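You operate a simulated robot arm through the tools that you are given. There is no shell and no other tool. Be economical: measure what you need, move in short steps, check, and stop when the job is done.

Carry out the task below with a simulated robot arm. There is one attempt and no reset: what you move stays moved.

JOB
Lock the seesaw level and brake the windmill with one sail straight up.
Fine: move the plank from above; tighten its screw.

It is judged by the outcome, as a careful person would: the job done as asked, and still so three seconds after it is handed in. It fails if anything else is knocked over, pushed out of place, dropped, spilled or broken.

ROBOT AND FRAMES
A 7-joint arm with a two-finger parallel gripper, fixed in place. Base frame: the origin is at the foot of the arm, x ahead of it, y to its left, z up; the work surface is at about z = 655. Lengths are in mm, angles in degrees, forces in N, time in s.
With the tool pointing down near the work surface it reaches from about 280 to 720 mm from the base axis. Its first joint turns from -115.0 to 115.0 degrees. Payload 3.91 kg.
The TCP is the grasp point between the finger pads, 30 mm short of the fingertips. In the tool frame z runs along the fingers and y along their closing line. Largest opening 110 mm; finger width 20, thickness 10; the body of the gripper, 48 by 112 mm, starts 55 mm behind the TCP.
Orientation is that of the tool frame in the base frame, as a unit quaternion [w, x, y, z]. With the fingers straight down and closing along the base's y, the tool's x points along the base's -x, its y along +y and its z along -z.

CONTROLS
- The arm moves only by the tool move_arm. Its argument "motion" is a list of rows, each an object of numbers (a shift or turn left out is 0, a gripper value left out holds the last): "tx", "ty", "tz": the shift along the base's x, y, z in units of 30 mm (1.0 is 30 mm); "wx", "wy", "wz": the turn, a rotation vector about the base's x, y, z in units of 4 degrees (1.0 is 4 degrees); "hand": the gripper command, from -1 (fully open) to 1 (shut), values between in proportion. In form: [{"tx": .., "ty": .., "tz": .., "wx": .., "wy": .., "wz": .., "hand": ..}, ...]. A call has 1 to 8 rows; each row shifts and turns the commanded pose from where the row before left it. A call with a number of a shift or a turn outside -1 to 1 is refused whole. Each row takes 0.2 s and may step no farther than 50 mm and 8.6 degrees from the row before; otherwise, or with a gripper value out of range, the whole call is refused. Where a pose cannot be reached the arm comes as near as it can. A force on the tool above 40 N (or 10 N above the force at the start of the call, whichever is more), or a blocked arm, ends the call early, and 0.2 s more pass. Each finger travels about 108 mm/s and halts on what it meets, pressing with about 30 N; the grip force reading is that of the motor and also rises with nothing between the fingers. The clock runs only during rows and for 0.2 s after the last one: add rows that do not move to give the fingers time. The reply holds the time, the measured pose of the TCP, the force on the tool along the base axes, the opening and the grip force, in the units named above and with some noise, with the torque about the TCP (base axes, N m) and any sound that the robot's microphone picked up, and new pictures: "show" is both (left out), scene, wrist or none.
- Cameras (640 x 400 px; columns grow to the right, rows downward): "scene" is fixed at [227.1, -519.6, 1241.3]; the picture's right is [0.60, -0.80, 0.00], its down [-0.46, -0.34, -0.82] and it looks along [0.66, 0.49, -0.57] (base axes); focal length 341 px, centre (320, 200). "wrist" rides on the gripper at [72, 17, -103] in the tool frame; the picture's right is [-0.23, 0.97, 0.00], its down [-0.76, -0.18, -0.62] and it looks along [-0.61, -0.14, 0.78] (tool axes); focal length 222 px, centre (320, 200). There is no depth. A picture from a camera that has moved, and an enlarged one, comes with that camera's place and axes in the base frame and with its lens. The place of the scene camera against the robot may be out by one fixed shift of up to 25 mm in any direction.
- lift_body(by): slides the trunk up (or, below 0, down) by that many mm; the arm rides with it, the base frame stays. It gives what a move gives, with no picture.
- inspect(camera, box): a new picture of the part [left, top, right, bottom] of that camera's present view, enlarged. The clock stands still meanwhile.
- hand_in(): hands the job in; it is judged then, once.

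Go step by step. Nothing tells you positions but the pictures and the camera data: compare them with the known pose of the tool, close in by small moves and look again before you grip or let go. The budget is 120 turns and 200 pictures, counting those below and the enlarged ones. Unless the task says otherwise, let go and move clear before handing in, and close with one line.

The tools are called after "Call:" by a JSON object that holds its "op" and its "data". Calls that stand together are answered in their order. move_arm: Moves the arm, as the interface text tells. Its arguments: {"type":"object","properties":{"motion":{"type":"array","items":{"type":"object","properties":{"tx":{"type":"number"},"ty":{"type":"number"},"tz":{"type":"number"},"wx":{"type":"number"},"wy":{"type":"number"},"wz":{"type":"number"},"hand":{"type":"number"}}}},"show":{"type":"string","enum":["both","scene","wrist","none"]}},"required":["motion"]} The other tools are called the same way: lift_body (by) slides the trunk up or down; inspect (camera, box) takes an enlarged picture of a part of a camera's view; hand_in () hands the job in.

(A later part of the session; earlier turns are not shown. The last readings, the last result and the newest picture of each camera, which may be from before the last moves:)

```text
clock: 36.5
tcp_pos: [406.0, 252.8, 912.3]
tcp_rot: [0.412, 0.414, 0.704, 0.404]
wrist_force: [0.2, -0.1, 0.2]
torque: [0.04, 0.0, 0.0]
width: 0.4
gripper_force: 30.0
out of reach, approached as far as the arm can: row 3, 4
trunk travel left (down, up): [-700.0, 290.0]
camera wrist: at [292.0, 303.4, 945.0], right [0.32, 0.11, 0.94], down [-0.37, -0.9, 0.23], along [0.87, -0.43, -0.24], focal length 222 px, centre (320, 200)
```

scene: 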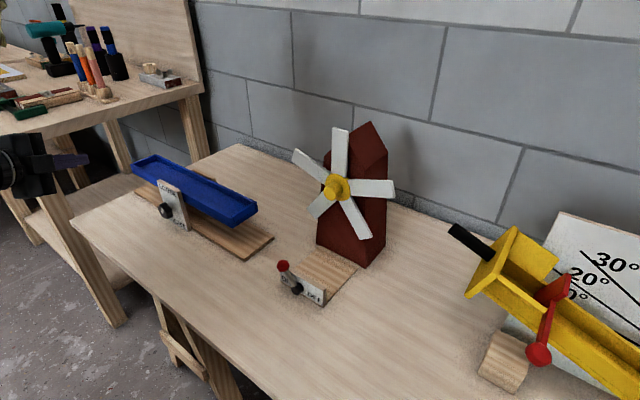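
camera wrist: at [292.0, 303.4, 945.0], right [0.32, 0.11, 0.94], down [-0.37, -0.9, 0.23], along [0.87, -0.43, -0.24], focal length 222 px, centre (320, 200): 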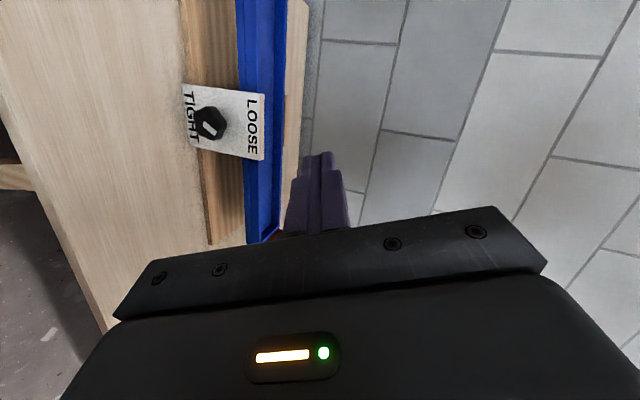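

Call:
{"op": "inspect", "data": {"camera": "wrist", "box": [160, 60, 300, 180]}}

Call:
{"op": "move_arm", "data": {"motion": [{"wx": 1, "wy": -1, "wz": -1}, {"wx": 1, "wy": -1, "wz": -1}, {"wx": 1, "wy": -1, "wz": -1}, {"tx": -0.5}, {}], "show": "none"}}

```text
3.33 times, centred on (230, 120) of wrist
camera zoom: at [292.0, 303.4, 945.0], right [0.32, 0.11, 0.94], down [-0.37, -0.9, 0.23], along [0.87, -0.43, -0.24], focal length 740 px, centre (620, 467)
```

zoom: 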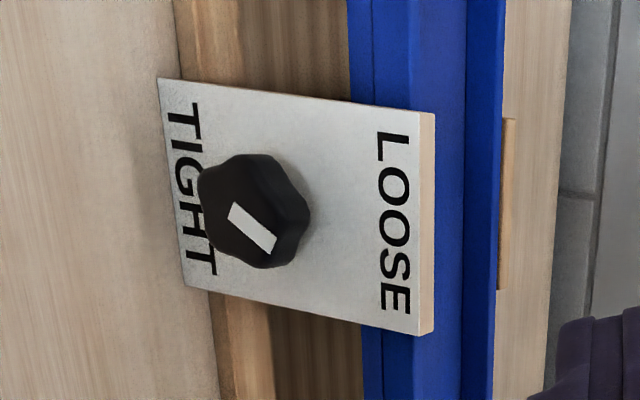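

```text
clock: 37.7
tcp_pos: [390.0, 254.0, 913.1]
tcp_rot: [0.477, 0.482, 0.565, 0.47]
wrist_force: [-1.0, 0.1, -0.2]
torque: [-0.01, 0.01, -0.04]
width: 0.1
gripper_force: 29.6
trunk travel left (down, up): [-700.0, 290.0]
```

The tool is nearly horizontal, pointing +x and 6° down. I'll square the yaw, open to ~62 mm, and descend to stand off in front of the knob for another look.

Call:
{"op": "move_arm", "data": {"motion": [{"wz": -1, "wx": 0.5, "hand": -0.13}, {"tz": -1, "wx": 0.5}, {"tz": -1}, {"tz": -1}, {"tz": -0.7}, {}], "show": "both"}}

Call:
{"op": "inspect", "data": {"camera": "wrist", "box": [200, 20, 400, 180]}}

```text
clock: 39.1
tcp_pos: [393.4, 254.5, 803.0]
tcp_rot: [0.475, 0.517, 0.532, 0.473]
wrist_force: [-0.3, -0.7, 0.1]
torque: [0.01, 0.01, 0.0]
width: 62.1
gripper_force: 0.1
trunk travel left (down, up): [-700.0, 290.0]
camera wrist: at [289.3, 327.0, 828.0], right [0.1, -0.21, 0.97], down [-0.63, -0.77, -0.1], along [0.77, -0.6, -0.21], focal length 222 px, centre (320, 200)
```

scene: 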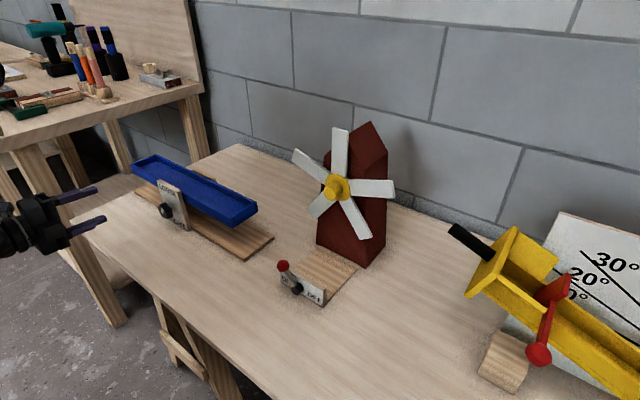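
wrist: 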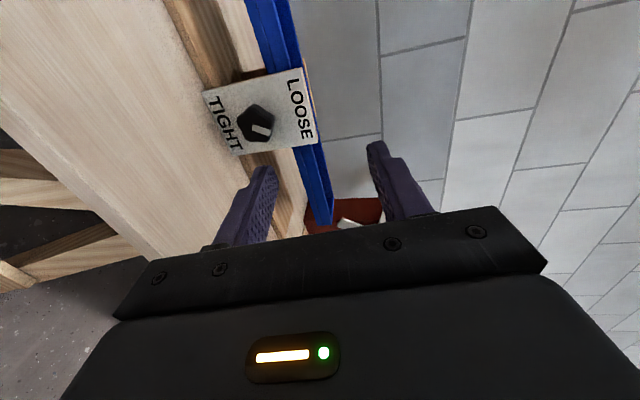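

```text
2.50 times, centred on (300, 100) of wrist
camera zoom: at [289.3, 327.0, 828.0], right [0.1, -0.21, 0.97], down [-0.63, -0.77, -0.1], along [0.77, -0.6, -0.21], focal length 555 px, centre (370, 450)
```

zoom: 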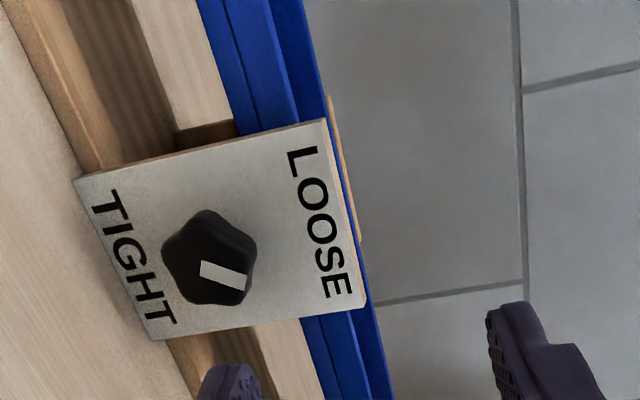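

The knob is lower than first thought, near z≈710, so I'll grip it with the fingers side by side (camera on top) and the tool pitched about 20° down for table clearance. I'll roll the tool over.

Call:
{"op": "move_arm", "data": {"motion": [{"wx": 1}, {"wx": 1}, {"wx": 1}, {"wx": 1}, {"wx": 1}, {"wx": 1}, {"wx": 1}, {"wx": 1}], "show": "none"}}

Call:
{"op": "move_arm", "data": {"motion": [{"wx": 1}, {"wx": 1}, {"wx": 1}, {"wx": 1}, {"wx": 1}, {"wx": 1}, {"wx": 1}, {"wx": 1}], "show": "none"}}

Call:
{"op": "move_arm", "data": {"motion": [{"wx": 1}, {"wx": 1}, {"wx": 1}, {"wx": 1}, {"wx": 1}, {"wx": 1}, {"wx": 0.5}, {}], "show": "wrist"}}

```text
clock: 40.9
tcp_pos: [391.2, 254.3, 803.0]
tcp_rot: [0.314, 0.629, 0.381, 0.601]
wrist_force: [-0.5, 0.6, -0.6]
torque: [0.0, 0.01, 0.0]
width: 62.2
gripper_force: 0.0
trunk travel left (down, up): [-700.0, 290.0]
```

```text
clock: 42.7
tcp_pos: [391.9, 254.7, 801.3]
tcp_rot: [0.128, 0.691, 0.2, 0.683]
wrist_force: [0.5, 0.1, 0.2]
torque: [-0.01, -0.01, -0.03]
width: 62.1
gripper_force: 0.0
trunk travel left (down, up): [-700.0, 290.0]
```

```text
clock: 44.5
tcp_pos: [452.5, 316.6, 797.5]
tcp_rot: [-0.028, 0.703, 0.042, 0.71]
wrist_force: [0.2, -0.6, 0.7]
torque: [0.0, 0.02, 0.0]
width: 62.4
gripper_force: 0.0
out of reach, approached as far as the arm can: row 1, 2, 3, 4, 5, 6, 7
trunk travel left (down, up): [-700.0, 290.0]
camera wrist: at [350.4, 292.6, 869.0], right [0.1, -0.97, -0.21], down [-0.63, 0.1, -0.77], along [0.77, 0.21, -0.6], focal length 222 px, centre (320, 200)
```

wrist: 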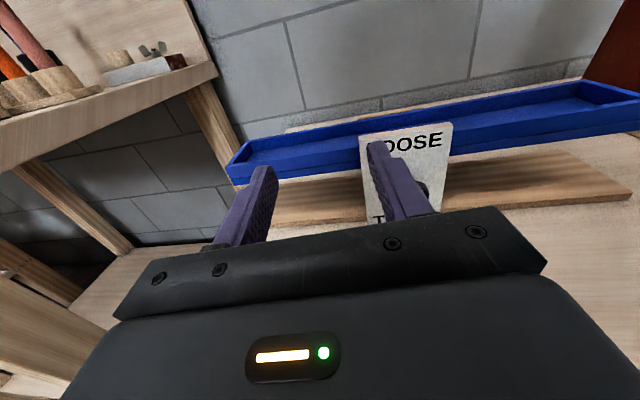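

The arm drifted because this pose is too close to the base. I'll pitch the tool down 20° and line up on y≈253.

Call:
{"op": "move_arm", "data": {"motion": [{"wy": 1, "wz": -0.5, "ty": -0.4}, {"wy": 1, "wz": -0.5, "ty": -0.4}, {"wy": 1, "wz": -0.4, "ty": -0.4}, {"wy": 1, "ty": -0.4}, {"wy": 1, "ty": -0.4}, {}], "show": "both"}}

```text
clock: 45.9
tcp_pos: [452.5, 256.4, 797.6]
tcp_rot: [0.001, 0.816, 0.005, 0.578]
wrist_force: [0.3, -0.5, 0.3]
torque: [0.01, -0.02, 0.0]
width: 62.3
gripper_force: 0.0
trunk travel left (down, up): [-700.0, 290.0]
camera wrist: at [378.8, 240.9, 899.9], right [-0.07, -0.98, -0.21], down [-0.84, 0.17, -0.51], along [0.53, 0.14, -0.83], focal length 222 px, centre (320, 200)
```

scene: 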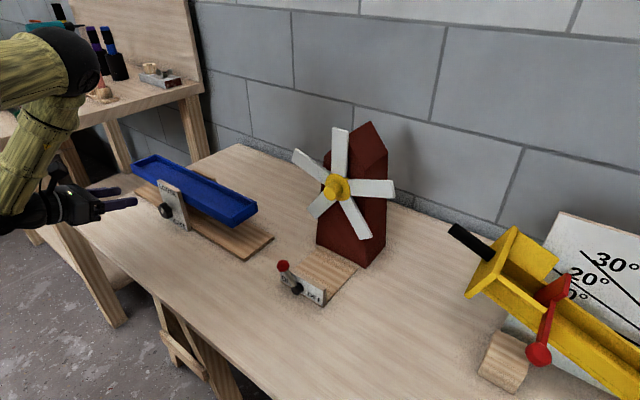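
wrist: 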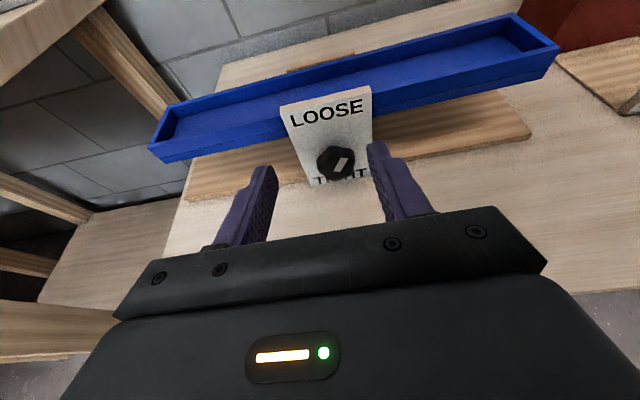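

Call:
{"op": "inspect", "data": {"camera": "wrist", "box": [260, 70, 400, 200]}}

```text
3.08 times, centred on (330, 135) of wrist
camera zoom: at [378.8, 240.9, 899.9], right [-0.07, -0.98, -0.21], down [-0.84, 0.17, -0.51], along [0.53, 0.14, -0.83], focal length 684 px, centre (289, 400)
```

zoom: 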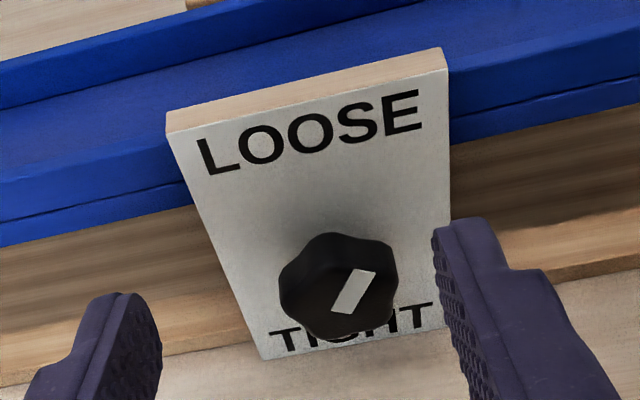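

The knob centre is now at about (540,250.5,711). I'll test the roll range at this standoff by rolling +32° past upright.

Call:
{"op": "move_arm", "data": {"motion": [{"wx": 1}, {"wx": 1}, {"wx": 1}, {"wx": 1}, {"wx": 1}, {"wx": 1}, {"wx": 1}, {"wx": 1}], "show": "none"}}

```text
clock: 47.7
tcp_pos: [453.7, 256.9, 797.8]
tcp_rot: [-0.227, 0.784, -0.155, 0.556]
wrist_force: [0.0, 0.1, 0.6]
torque: [0.01, -0.01, -0.03]
width: 62.0
gripper_force: 0.1
trunk travel left (down, up): [-700.0, 290.0]
```

Roll range is fine. Now I'll roll back to -36° as the starting grip angle and come down level with the knob.

Call:
{"op": "move_arm", "data": {"motion": [{"wx": -1}, {"wx": -1}, {"wx": -1}, {"wx": -1}, {"wx": -1}, {"wx": -1}, {"wx": -1}, {"wx": -1}], "show": "none"}}

Call:
{"op": "move_arm", "data": {"motion": [{"wx": -1, "tz": -0.4}, {"wx": -1, "tz": -0.4}, {"wx": -1, "tz": -0.4}, {"wx": -1, "tz": -0.4}, {"wx": -1, "tz": -0.4, "ty": -0.1}, {"wx": -1, "tz": -0.4, "ty": -0.1}, {"wx": -1, "tz": -0.4}, {"wx": -1}], "show": "none"}}

Call:
{"op": "move_arm", "data": {"motion": [{}], "show": "both"}}

```text
clock: 49.5
tcp_pos: [452.4, 257.0, 797.2]
tcp_rot: [0.002, 0.816, 0.004, 0.578]
wrist_force: [0.0, 0.5, 0.1]
torque: [0.0, 0.03, -0.02]
width: 62.1
gripper_force: 0.1
trunk travel left (down, up): [-700.0, 290.0]
```

```text
clock: 51.3
tcp_pos: [453.3, 250.2, 712.3]
tcp_rot: [0.225, 0.784, 0.163, 0.554]
wrist_force: [-0.4, 0.6, -0.7]
torque: [-0.03, -0.02, -0.02]
width: 62.3
gripper_force: 0.1
trunk travel left (down, up): [-700.0, 290.0]
```

```text
clock: 51.7
tcp_pos: [453.4, 252.7, 713.2]
tcp_rot: [0.226, 0.784, 0.164, 0.554]
wrist_force: [0.6, -0.2, -0.1]
torque: [0.0, 0.01, 0.01]
width: 62.2
gripper_force: 0.1
trunk travel left (down, up): [-700.0, 290.0]
camera wrist: at [378.7, 292.6, 809.2], right [-0.07, -0.94, 0.34], down [-0.84, -0.13, -0.52], along [0.54, -0.32, -0.78], focal length 222 px, centre (320, 200)
```

scene: 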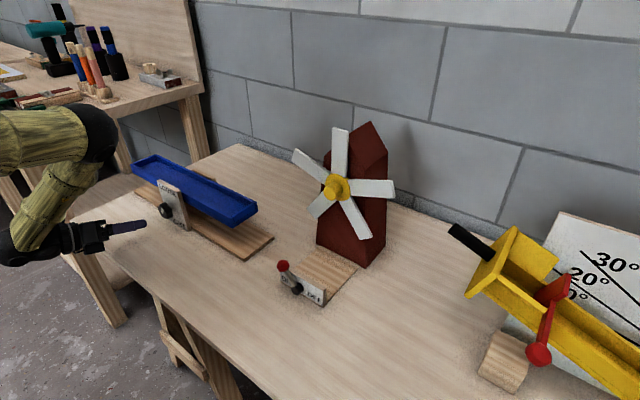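
wrist: 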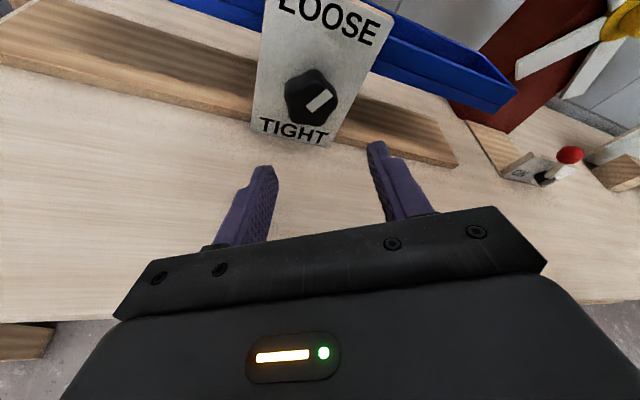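

Call:
{"op": "move_arm", "data": {"motion": [{"tx": 0.6, "tz": -0.07}, {"tx": 0.6}, {"tx": 0.5}, {"tx": 0.3}, {}], "show": "both"}}

Call:
{"op": "inspect", "data": {"camera": "wrist", "box": [200, 60, 440, 220]}}

Call:
{"op": "inspect", "data": {"camera": "scene", "box": [120, 160, 220, 260]}}

```text
clock: 52.9
tcp_pos: [513.3, 251.4, 711.5]
tcp_rot: [0.225, 0.784, 0.164, 0.554]
wrist_force: [0.8, 0.0, 0.5]
torque: [0.01, -0.01, 0.0]
width: 62.2
gripper_force: 0.0
trunk travel left (down, up): [-700.0, 290.0]
camera wrist: at [438.6, 292.8, 806.8], right [-0.07, -0.94, 0.34], down [-0.84, -0.13, -0.52], along [0.54, -0.32, -0.78], focal length 222 px, centre (320, 200)
```

scene: 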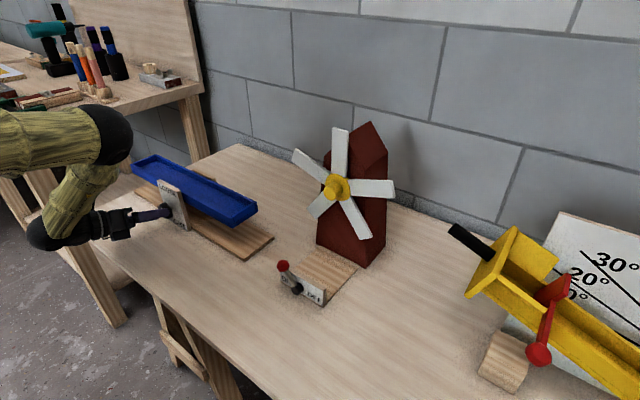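
wrist: 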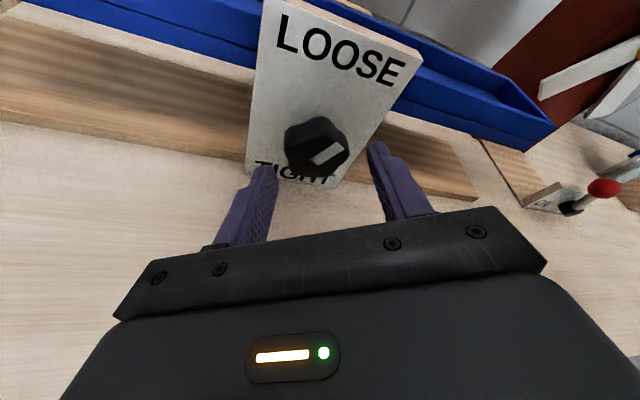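

```text
2.50 times, centred on (320, 140) of wrist
camera zoom: at [438.6, 292.8, 806.8], right [-0.07, -0.94, 0.34], down [-0.84, -0.13, -0.52], along [0.54, -0.32, -0.78], focal length 555 px, centre (320, 350)
```

zoom: 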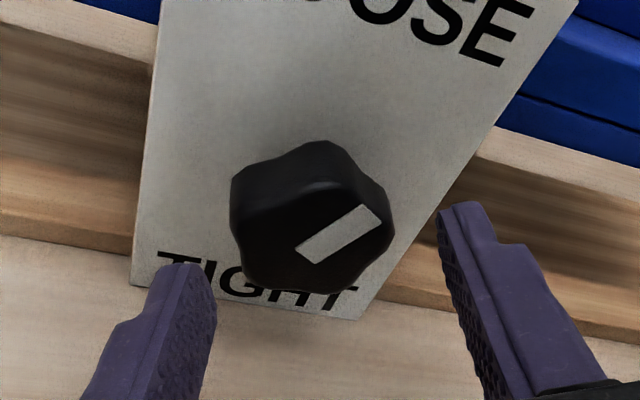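

```text
4.00 times, centred on (170, 210) of scene
camera zoom: at [227.1, -519.6, 1241.3], right [0.6, -0.8, 0.0], down [-0.46, -0.34, -0.82], along [0.66, 0.49, -0.57], focal length 1365 px, centre (920, 160)
```

zoom: 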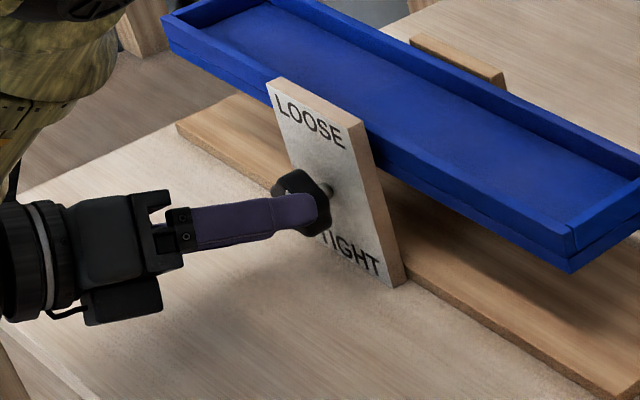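

The grip is aligned laterally and the knob centre is at about (548,250.5,708). I'll advance 16 mm, drop 3 mm, then close gently and watch forces.

Call:
{"op": "move_arm", "data": {"motion": [{"tx": 0.25, "tz": -0.1, "ty": -0.03}, {"tx": 0.25}, {}], "show": "wrist"}}

Call:
{"op": "inspect", "data": {"camera": "wrist", "box": [200, 60, 440, 220]}}

Call:
{"op": "inspect", "data": {"camera": "scene", "box": [120, 160, 220, 260]}}

```text
clock: 53.7
tcp_pos: [526.7, 250.2, 707.1]
tcp_rot: [0.226, 0.784, 0.163, 0.555]
wrist_force: [0.1, 0.4, -0.9]
torque: [-0.02, -0.04, 0.01]
width: 62.2
gripper_force: 0.1
trunk travel left (down, up): [-700.0, 290.0]
camera wrist: at [453.1, 291.6, 803.5], right [-0.07, -0.94, 0.34], down [-0.84, -0.13, -0.52], along [0.54, -0.32, -0.78], focal length 222 px, centre (320, 200)
```

wrist: 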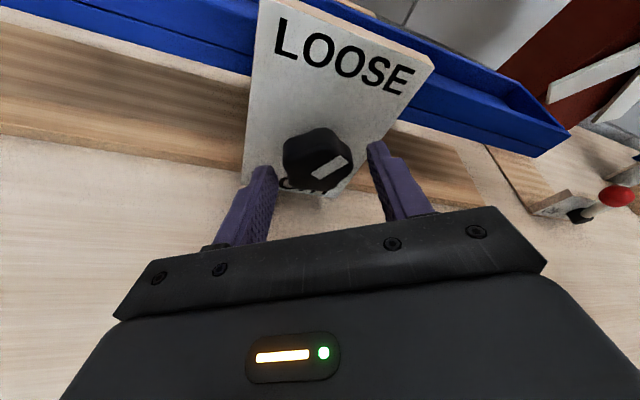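

```text
2.50 times, centred on (320, 140) of wrist
camera zoom: at [453.1, 291.6, 803.5], right [-0.07, -0.94, 0.34], down [-0.84, -0.13, -0.52], along [0.54, -0.32, -0.78], focal length 555 px, centre (320, 350)
```

zoom: 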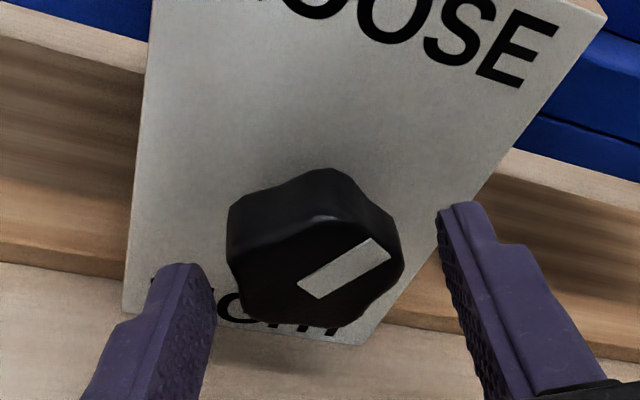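

```text
4.00 times, centred on (170, 210) of scene
camera zoom: at [227.1, -519.6, 1241.3], right [0.6, -0.8, 0.0], down [-0.46, -0.34, -0.82], along [0.66, 0.49, -0.57], focal length 1365 px, centre (920, 160)
```

zoom: 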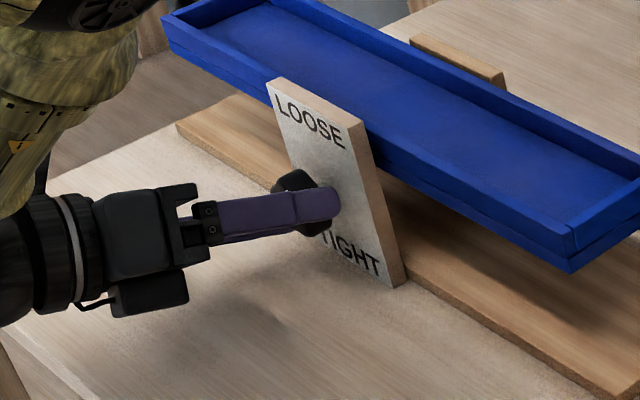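

I'll shift the grip up about 4.5 mm along the pads so they centre on the knob, then close.

Call:
{"op": "move_arm", "data": {"motion": [{"ty": 0.08, "tz": 0.13}, {"hand": 0.1}, {"hand": 0.2}, {"hand": 0.3}, {"hand": 0.4}, {}], "show": "wrist"}}

Call:
{"op": "inspect", "data": {"camera": "wrist", "box": [200, 60, 440, 220]}}

```text
clock: 55.1
tcp_pos: [527.5, 252.5, 710.4]
tcp_rot: [0.225, 0.785, 0.164, 0.554]
wrist_force: [0.7, 5.1, -2.9]
torque: [0.03, 0.1, -0.3]
width: 42.7
gripper_force: 45.1
trunk travel left (down, up): [-700.0, 290.0]
camera wrist: at [453.2, 294.4, 806.5], right [-0.07, -0.94, 0.34], down [-0.84, -0.13, -0.52], along [0.53, -0.32, -0.78], focal length 222 px, centre (320, 200)
```

wrist: 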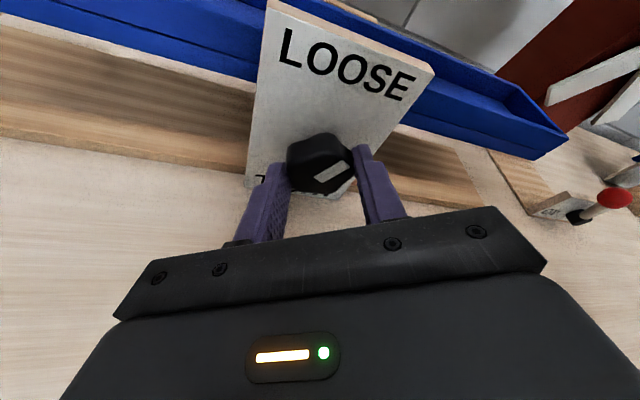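

```text
2.50 times, centred on (320, 140) of wrist
camera zoom: at [453.2, 294.4, 806.5], right [-0.07, -0.94, 0.34], down [-0.84, -0.13, -0.52], along [0.53, -0.32, -0.78], focal length 555 px, centre (320, 350)
```

zoom: 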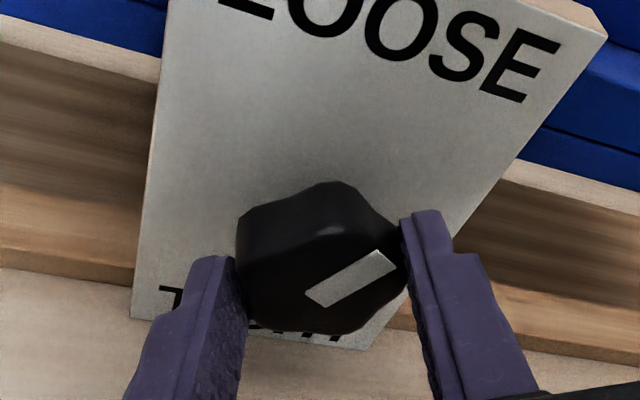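

Gripped, 42.7 mm across the knob. I'll turn clockwise in small steps and watch the torque.

Call:
{"op": "move_arm", "data": {"motion": [{"wx": 1, "ty": 0.01, "tz": -0.01, "hand": 0.5}, {"wx": 1, "ty": -0.01}, {"wx": 1, "ty": -0.01}, {}], "show": "wrist"}}

```text
clock: 56.1
tcp_pos: [526.4, 252.2, 710.8]
tcp_rot: [0.143, 0.804, 0.104, 0.568]
wrist_force: [-5.6, -4.0, -2.2]
torque: [0.04, -0.42, 0.01]
width: 42.6
gripper_force: 45.2
trunk travel left (down, up): [-700.0, 290.0]
camera wrist: at [453.2, 272.5, 813.3], right [-0.07, -0.99, 0.14], down [-0.84, -0.02, -0.54], along [0.54, -0.15, -0.83], focal length 222 px, centre (320, 200)
```

wrist: 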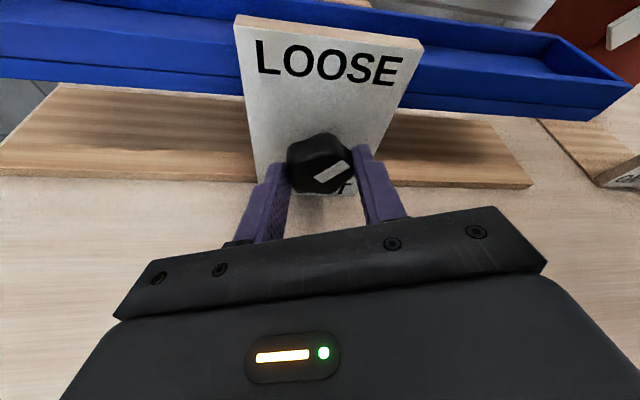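

The knob turns with the hand. Continue.

Call:
{"op": "move_arm", "data": {"motion": [{"wx": 1, "ty": -0.01}, {"wx": 1, "ty": -0.01}, {"wx": 1, "ty": -0.01}, {"wx": 1, "ty": -0.01}, {"wx": 1, "ty": -0.01}, {"wx": 1, "ty": -0.01}, {}], "show": "wrist"}}

```text
clock: 57.7
tcp_pos: [528.2, 249.7, 711.7]
tcp_rot: [-0.027, 0.816, -0.017, 0.577]
wrist_force: [-13.3, -9.7, -7.2]
torque: [-0.06, 0.55, -0.47]
width: 42.6
gripper_force: 44.9
trunk travel left (down, up): [-700.0, 290.0]
camera wrist: at [453.3, 226.6, 812.9], right [-0.07, -0.96, -0.28], down [-0.84, 0.21, -0.5], along [0.53, 0.2, -0.82], focal length 222 px, centre (320, 200)
```

wrist: 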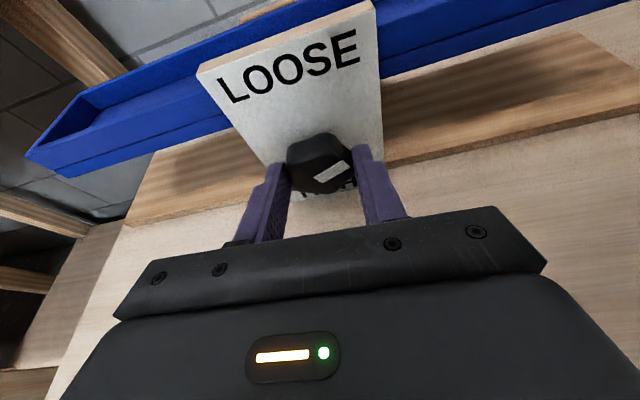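

Lateral force is building slightly from axis offset. I'll relieve it a little and keep turning.

Call:
{"op": "move_arm", "data": {"motion": [{"tx": -0.04, "ty": -0.04, "tz": -0.03}, {"wx": 1, "ty": -0.01}, {"wx": 1, "ty": -0.01}, {"wx": 1, "ty": -0.01}, {}], "show": "none"}}

```text
clock: 58.9
tcp_pos: [527.9, 249.4, 711.7]
tcp_rot: [-0.112, 0.808, -0.078, 0.573]
wrist_force: [2.9, -1.5, -6.3]
torque: [0.0, -0.67, -0.21]
width: 42.6
gripper_force: 44.4
trunk travel left (down, up): [-700.0, 290.0]
```

Call:
{"op": "move_arm", "data": {"motion": [{"wx": 1, "ty": -0.01, "tz": -0.02}, {"wx": 1, "ty": -0.01, "tz": -0.01}, {"wx": 1, "ty": -0.01, "tz": -0.01}, {"wx": 1, "ty": -0.01, "tz": -0.01}, {"wx": 1, "ty": -0.01, "tz": -0.01}, {}], "show": "wrist"}}

Call:
{"op": "inspect", "data": {"camera": "scene", "box": [120, 130, 280, 260]}}

```text
clock: 59.6
tcp_pos: [534.9, 246.0, 718.1]
tcp_rot: [-0.167, 0.794, -0.117, 0.572]
wrist_force: [-9.4, -27.7, -19.4]
torque: [-0.39, 0.51, -0.85]
width: 44.1
gripper_force: 16.5
trunk travel left (down, up): [-700.0, 290.0]
stopped in row 3: the force on the tool passed its limit (the readings are from after the stop); the commanded pose is now the measured one
camera wrist: at [459.7, 190.2, 804.0], right [-0.07, -0.81, -0.59], down [-0.83, 0.37, -0.41], along [0.55, 0.46, -0.7], focal length 222 px, centre (320, 200)
```

wrist: 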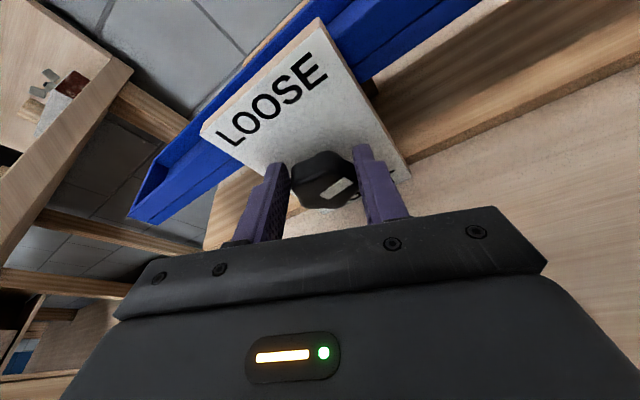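

```text
3.08 times, centred on (200, 195) of scene
camera zoom: at [227.1, -519.6, 1241.3], right [0.6, -0.8, 0.0], down [-0.46, -0.34, -0.82], along [0.66, 0.49, -0.57], focal length 1050 px, centre (689, 215)
```

zoom: 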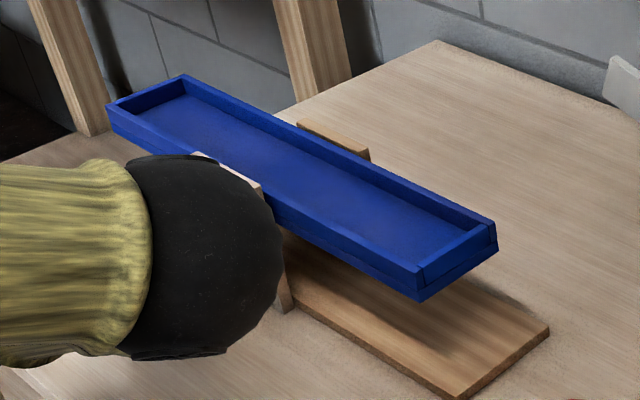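

The arm hit a joint-configuration change and force rose. The fixture hasn't moved; I'll release the knob and back out.

Call:
{"op": "move_arm", "data": {"motion": [{"hand": 0.1}, {"hand": -0.13}, {}, {}], "show": "both"}}

```text
clock: 60.6
tcp_pos: [534.8, 250.2, 720.1]
tcp_rot: [-0.173, 0.792, -0.114, 0.574]
wrist_force: [-0.1, 0.8, 0.6]
torque: [0.01, 0.01, 0.04]
width: 62.3
gripper_force: 0.2
trunk travel left (down, up): [-700.0, 290.0]
camera wrist: at [458.8, 193.4, 806.0], right [-0.06, -0.8, -0.59], down [-0.83, 0.36, -0.41], along [0.55, 0.47, -0.69], focal length 222 px, centre (320, 200)
```

scene: 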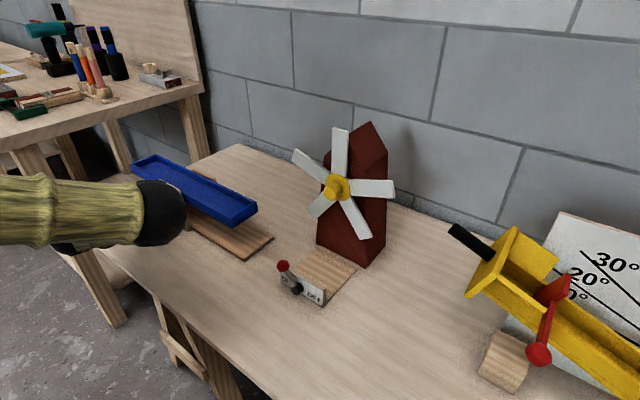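
wrist: 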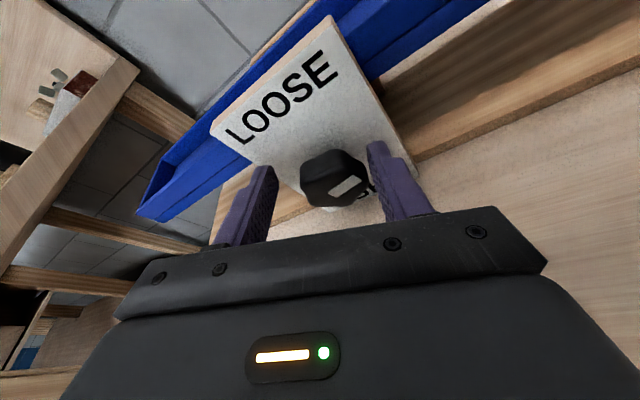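

Call:
{"op": "move_arm", "data": {"motion": [{"tx": -0.5}, {"tx": -1}, {"tx": -1}, {}], "show": "both"}}

Call:
{"op": "inspect", "data": {"camera": "wrist", "box": [220, 20, 420, 180]}}

```text
clock: 61.4
tcp_pos: [518.4, 245.4, 785.3]
tcp_rot: [-0.172, 0.744, -0.079, 0.641]
wrist_force: [-0.5, 0.4, 0.0]
torque: [-0.01, 0.01, -0.02]
width: 62.3
gripper_force: 0.2
trunk travel left (down, up): [-700.0, 290.0]
stopped in row 4: the arm was blocked; the commanded pose is now the measured one
camera wrist: at [430.3, 190.1, 858.5], right [0.06, -0.83, -0.56], down [-0.76, 0.33, -0.57], along [0.65, 0.46, -0.6], focal length 222 px, centre (320, 200)
```

scene: 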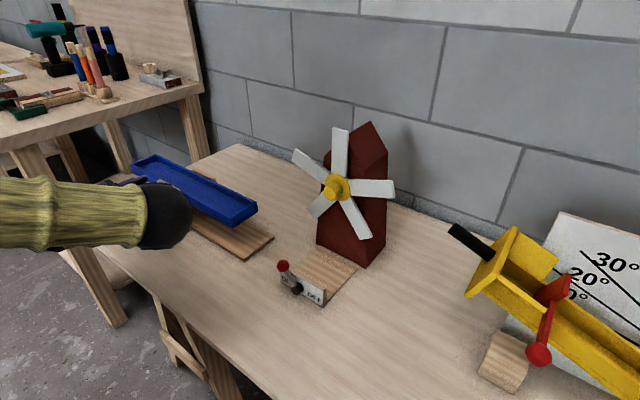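
wrist: 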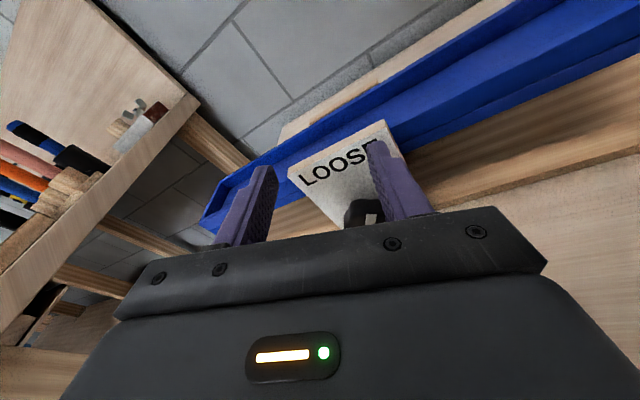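

```text
2.50 times, centred on (320, 100) of wrist
camera zoom: at [430.3, 190.1, 858.5], right [0.06, -0.83, -0.56], down [-0.76, 0.33, -0.57], along [0.65, 0.46, -0.6], focal length 555 px, centre (320, 450)
```

zoom: 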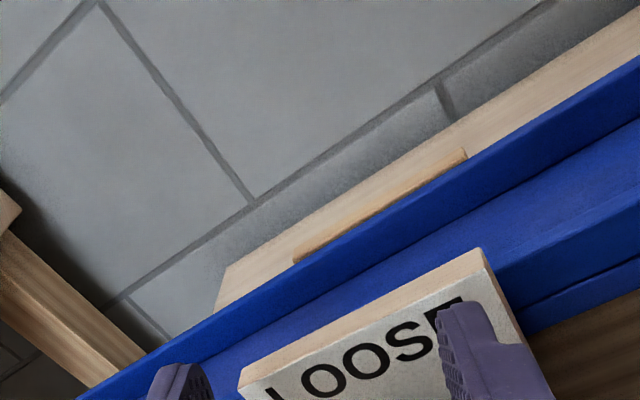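

The arm is in an awkward configuration. I'll raise it clear and roll back toward the earlier good posture.

Call:
{"op": "move_arm", "data": {"motion": [{"tz": 0.7}, {"tz": 0.7}, {"tz": 0.7, "wx": -1}, {"wx": -1}, {"wx": -1}, {"wx": -1}, {"wx": -1}, {}], "show": "both"}}

```text
clock: 63.2
tcp_pos: [517.1, 245.7, 845.8]
tcp_rot: [-0.04, 0.765, 0.031, 0.642]
wrist_force: [0.2, -0.9, -0.2]
torque: [0.0, 0.01, 0.02]
width: 62.2
gripper_force: 0.1
trunk travel left (down, up): [-700.0, 290.0]
camera wrist: at [428.9, 219.5, 934.4], right [0.06, -0.97, -0.24], down [-0.76, 0.12, -0.64], along [0.65, 0.22, -0.73], focal length 222 px, centre (320, 200)
```

scene: 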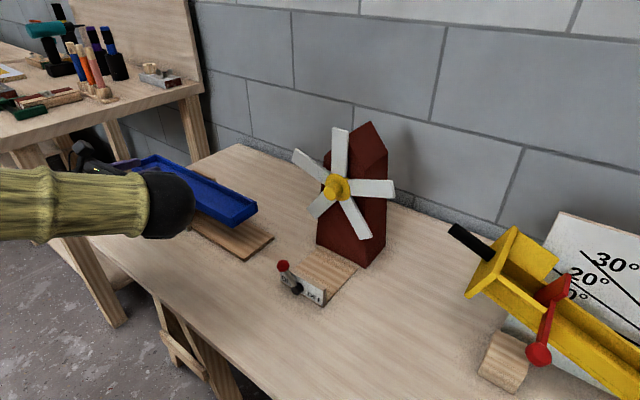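
wrist: 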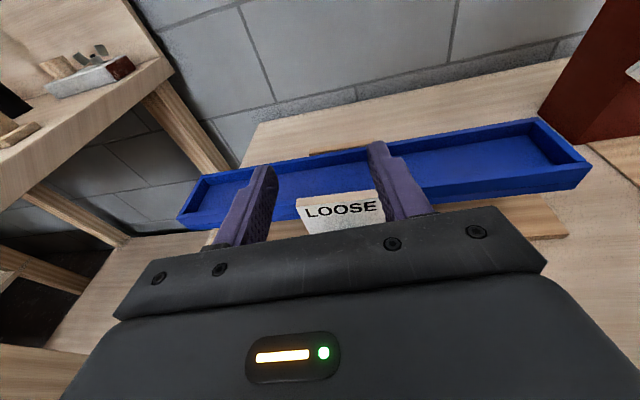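

The elbow is still swung out to -y. I'll continue rolling back and retreat to see if it resettles.

Call:
{"op": "move_arm", "data": {"motion": [{"wx": -1, "tx": -0.3, "tz": 0.4}, {"wx": -1, "tx": -0.3, "tz": 0.4}, {"wx": -1, "tx": -0.3, "tz": 0.4}, {"wx": -1, "tx": -0.3, "tz": 0.4}, {"wx": -1, "tx": -0.3}, {"wx": -1, "tx": -0.3}, {"wx": -1, "tx": -0.3}, {"wx": -1}], "show": "none"}}

Call:
{"op": "move_arm", "data": {"motion": [{"wx": -1}, {"wx": -1}, {"wx": -1}, {"wx": -1}, {"wx": -1}, {"wx": -1}, {}], "show": "scene"}}

```text
clock: 64.7
tcp_pos: [499.5, 230.7, 954.2]
tcp_rot: [0.154, 0.695, 0.167, 0.682]
wrist_force: [-0.1, -0.1, 0.2]
torque: [-0.02, 0.0, 0.02]
width: 62.2
gripper_force: 0.0
trunk travel left (down, up): [-700.0, 290.0]
stopped in row 7: the arm was blocked; the commanded pose is now the measured one
```

```text
clock: 66.3
tcp_pos: [503.4, 229.2, 960.2]
tcp_rot: [0.302, 0.643, 0.302, 0.635]
wrist_force: [-0.2, -0.6, 0.3]
torque: [-0.02, -0.02, 0.0]
width: 62.1
gripper_force: 0.0
trunk travel left (down, up): [-700.0, 290.0]
```

scene: 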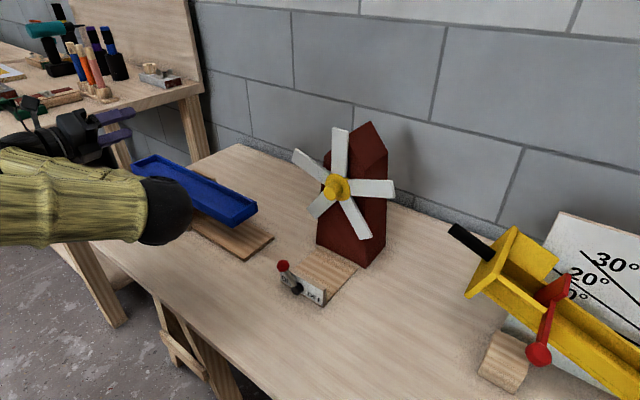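

I'll unwind along the way I came: roll to -90°, then back toward tool-down, moving outward so the elbow unfolds.

Call:
{"op": "move_arm", "data": {"motion": [{"wx": -1, "tx": 0.4}, {"wx": -1, "tx": 0.4}, {"wx": -1, "tx": 0.4}, {"wx": -1, "tx": 0.4}, {"wx": -1}, {"wx": -1}, {"wx": -1}, {"wx": -1}], "show": "none"}}

Call:
{"op": "move_arm", "data": {"motion": [{"wx": -1}, {"wx": -1}, {"wx": -1, "wy": 1, "wz": 1}, {"wx": -1, "wy": 1, "wz": 1}, {"wx": -1, "wy": 1, "wz": 1}, {"wx": -1, "wy": 1, "wz": 1}, {"wx": -1, "wy": 1, "wz": 1}, {"wx": -1, "wy": 1, "wz": 1}], "show": "scene"}}

```text
clock: 68.1
tcp_pos: [546.6, 230.2, 950.6]
tcp_rot: [0.465, 0.543, 0.466, 0.521]
wrist_force: [0.4, 0.0, -0.2]
torque: [0.01, 0.02, -0.01]
width: 62.0
gripper_force: 0.0
trunk travel left (down, up): [-700.0, 290.0]
```

```text
clock: 69.9
tcp_pos: [545.2, 230.9, 950.8]
tcp_rot: [0.368, 0.371, 0.777, 0.351]
wrist_force: [0.6, 0.4, 0.6]
torque: [0.0, 0.02, 0.0]
width: 62.1
gripper_force: 0.0
trunk travel left (down, up): [-700.0, 290.0]
```

scene: 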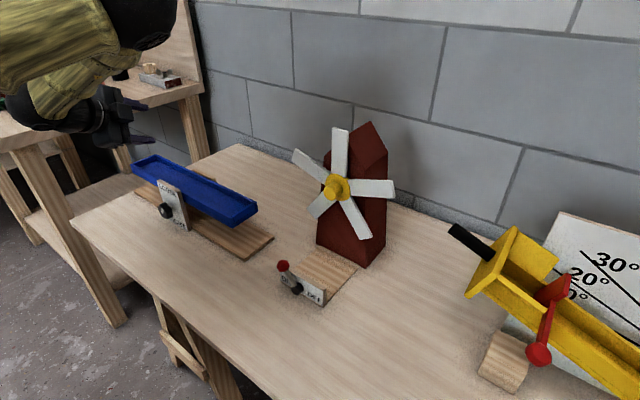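

The arm has unfolded. Check the knob and plank.

Call:
{"op": "inspect", "data": {"camera": "scene", "box": [145, 150, 245, 220]}}

Call:
{"op": "inspect", "data": {"camera": "scene", "box": [150, 190, 190, 220]}}

```text
5.71 times, centred on (195, 185) of scene
camera zoom: at [227.1, -519.6, 1241.3], right [0.6, -0.8, 0.0], down [-0.46, -0.34, -0.82], along [0.66, 0.49, -0.57], focal length 1950 px, centre (1034, 286)
```

zoom: 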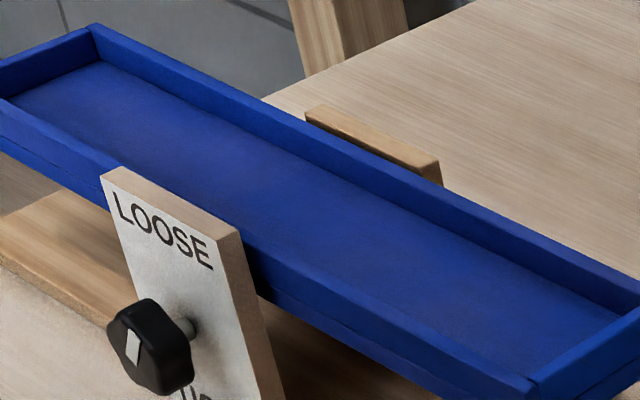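

```text
13.33 times, centred on (170, 205) of scene
camera zoom: at [227.1, -519.6, 1241.3], right [0.6, -0.8, 0.0], down [-0.46, -0.34, -0.82], along [0.66, 0.49, -0.57], focal length 4550 px, centre (2320, 133)
```

zoom: 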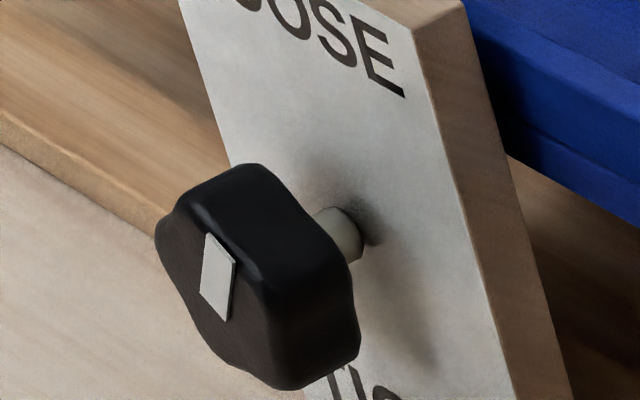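

The knob appears turned and the plank is still level. I'll re-approach the same way for a second stroke, staying within the safe roll range.

Call:
{"op": "move_arm", "data": {"motion": [{"wx": 1, "wy": -1, "wz": -1, "tx": -0.8, "ty": 0.1}, {"wx": 1, "wy": -1, "wz": -1, "tx": -0.8, "ty": 0.1}, {"wx": 1, "wy": -1, "wz": -1, "tx": -0.8, "ty": 0.1, "tz": -0.4}, {"wx": 1, "wy": -1, "wz": -1, "tx": -0.7, "ty": 0.1, "tz": -0.7}, {"wx": 1, "wy": -1, "wz": -1, "tz": -1, "ty": 0.1}, {"wx": 1, "wy": -1, "wz": -1, "tz": -1, "ty": 0.1}, {"tz": -1, "wx": 1}, {"tz": -0.5, "wx": 1}], "show": "none"}}

Call:
{"op": "move_arm", "data": {"motion": [{"wx": 1}, {"wx": 1}, {"wx": 1}, {"wx": 1}, {}], "show": "both"}}

```text
clock: 71.7
tcp_pos: [455.2, 247.7, 813.0]
tcp_rot: [0.463, 0.543, 0.466, 0.523]
wrist_force: [-0.2, 0.8, -0.3]
torque: [0.0, -0.02, -0.01]
width: 62.2
gripper_force: 0.1
trunk travel left (down, up): [-700.0, 290.0]
```

```text
clock: 72.9
tcp_pos: [453.3, 249.1, 812.5]
tcp_rot: [0.382, 0.603, 0.389, 0.582]
wrist_force: [-0.4, -0.8, -0.2]
torque: [0.01, -0.02, 0.0]
width: 62.3
gripper_force: 0.1
trunk travel left (down, up): [-700.0, 290.0]
camera wrist: at [351.4, 310.3, 861.3], right [0.02, -0.6, 0.8], down [-0.64, -0.62, -0.45], along [0.77, -0.5, -0.4], focal length 222 px, centre (320, 200)
```

scene: 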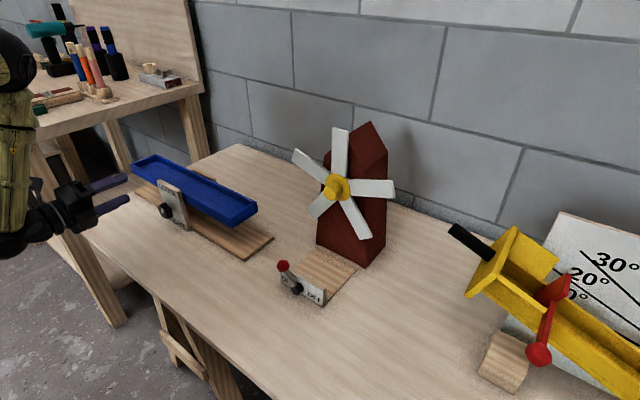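
wrist: 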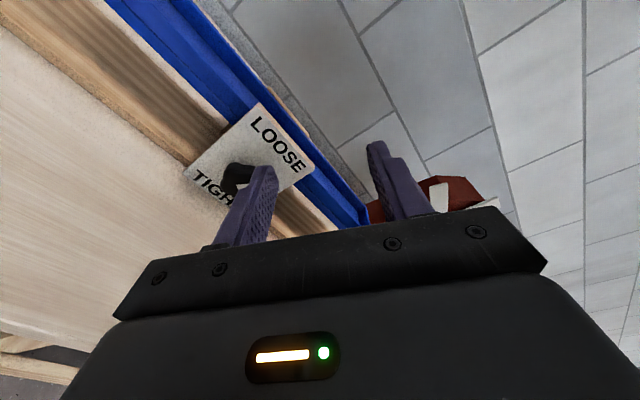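

Call:
{"op": "move_arm", "data": {"motion": [{"wx": 1}, {"wx": 1}, {"wx": 1}, {"wx": 1}, {"wx": 1}, {"wy": 0.87, "wz": -0.9}, {"wy": 0.87, "wz": -0.9}, {"wy": 0.87, "wz": -0.9}], "show": "none"}}

Call:
{"op": "move_arm", "data": {"motion": [{"wy": 0.87, "wz": -0.9, "tz": -0.8}, {"tz": -0.8}, {"tz": -0.8}, {"tz": -0.8}, {}], "show": "both"}}

Call:
{"op": "inspect", "data": {"camera": "wrist", "box": [220, 20, 420, 180]}}

```text
clock: 74.7
tcp_pos: [453.3, 249.6, 814.2]
tcp_rot: [0.304, 0.739, 0.243, 0.549]
wrist_force: [0.5, -0.9, 0.0]
torque: [0.0, 0.02, 0.0]
width: 62.1
gripper_force: 0.0
trunk travel left (down, up): [-700.0, 290.0]
```

```text
clock: 75.9
tcp_pos: [454.9, 248.9, 717.9]
tcp_rot: [0.314, 0.763, 0.229, 0.517]
wrist_force: [0.4, 0.2, -0.2]
torque: [0.02, 0.01, -0.01]
width: 62.5
gripper_force: 0.0
trunk travel left (down, up): [-700.0, 290.0]
camera wrist: at [384.0, 312.6, 804.4], right [-0.06, -0.83, 0.55], down [-0.86, -0.24, -0.45], along [0.51, -0.5, -0.7], focal length 222 px, centre (320, 200)
```

scene: 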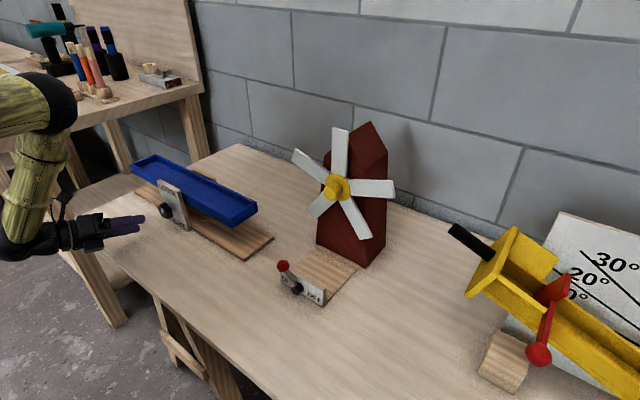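
wrist: 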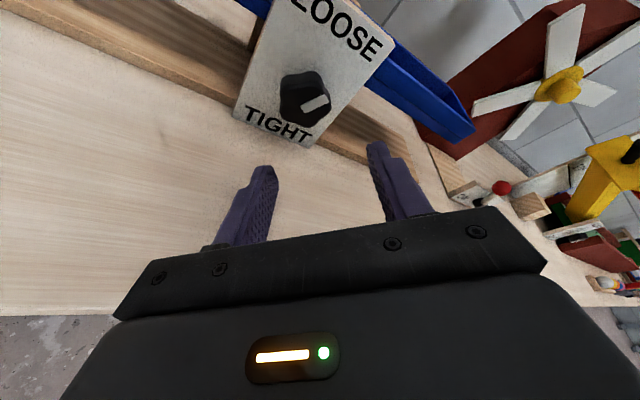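

```text
2.50 times, centred on (320, 100) of wrist
camera zoom: at [384.0, 312.6, 804.4], right [-0.06, -0.83, 0.55], down [-0.86, -0.24, -0.45], along [0.51, -0.5, -0.7], focal length 555 px, centre (320, 450)
```

zoom: 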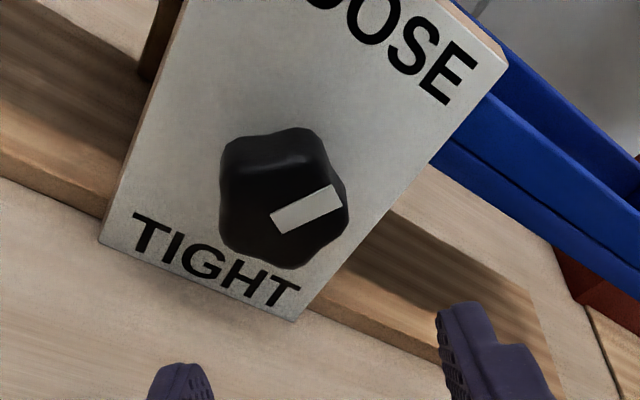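

The knob is back at about 36° from LOOSE; my blocked retreat evidently dragged it back. I'll repeat with shorter strokes (roll -46° to +8°), advancing onto the knob again.

Call:
{"op": "move_arm", "data": {"motion": [{"ty": 0.15, "tz": -0.22}, {"tx": 0.6}, {"tx": 0.6}, {"tx": 0.6}, {"tx": 0.4}, {"tx": 0.2}, {}], "show": "wrist"}}

Call:
{"op": "inspect", "data": {"camera": "wrist", "box": [200, 60, 440, 220]}}

```text
clock: 77.5
tcp_pos: [525.2, 252.7, 710.4]
tcp_rot: [0.314, 0.763, 0.228, 0.518]
wrist_force: [-0.5, 0.3, -0.1]
torque: [0.0, -0.01, -0.01]
width: 62.0
gripper_force: 0.1
trunk travel left (down, up): [-700.0, 290.0]
camera wrist: at [454.9, 316.5, 798.0], right [-0.06, -0.83, 0.55], down [-0.86, -0.24, -0.45], along [0.51, -0.5, -0.7], focal length 222 px, centre (320, 200)
```

wrist: 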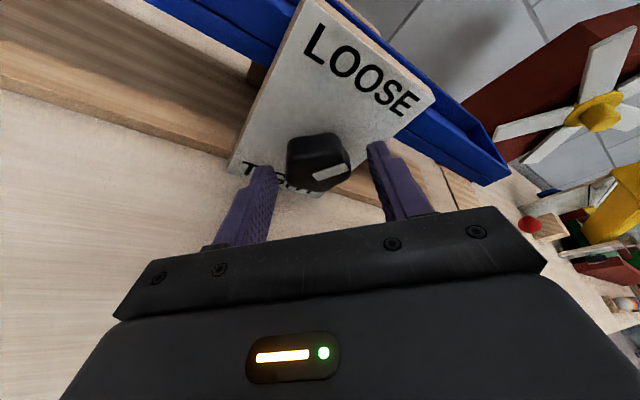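

```text
2.50 times, centred on (320, 140) of wrist
camera zoom: at [454.9, 316.5, 798.0], right [-0.06, -0.83, 0.55], down [-0.86, -0.24, -0.45], along [0.51, -0.5, -0.7], focal length 555 px, centre (320, 350)
```

zoom: 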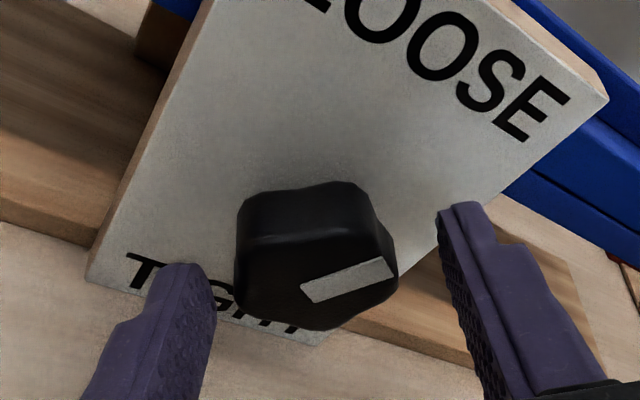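

Call:
{"op": "move_arm", "data": {"motion": [{"tx": 0.07, "ty": 0.04, "tz": -0.03}, {"hand": 0.1}, {"hand": 0.2}, {"hand": 0.3}, {"hand": 0.5}, {}], "show": "none"}}

Call:
{"op": "move_arm", "data": {"motion": [{"wx": 1, "ty": -0.007, "tz": 0.008}, {"wx": 1, "ty": -0.008, "tz": 0.008}, {"wx": 1, "ty": -0.008, "tz": 0.007}, {"wx": 1, "ty": -0.009, "tz": 0.006}, {}], "show": "none"}}

```text
clock: 78.9
tcp_pos: [527.5, 253.8, 710.3]
tcp_rot: [0.314, 0.763, 0.229, 0.517]
wrist_force: [-0.4, 0.7, -1.5]
torque: [0.05, -0.59, -0.43]
width: 43.1
gripper_force: 45.5
trunk travel left (down, up): [-700.0, 290.0]
```

```text
clock: 80.1
tcp_pos: [527.7, 253.3, 710.8]
tcp_rot: [0.206, 0.799, 0.153, 0.543]
wrist_force: [-8.2, -9.7, 1.8]
torque: [-0.06, -0.47, -1.16]
width: 43.4
gripper_force: 45.2
trunk travel left (down, up): [-700.0, 290.0]
```

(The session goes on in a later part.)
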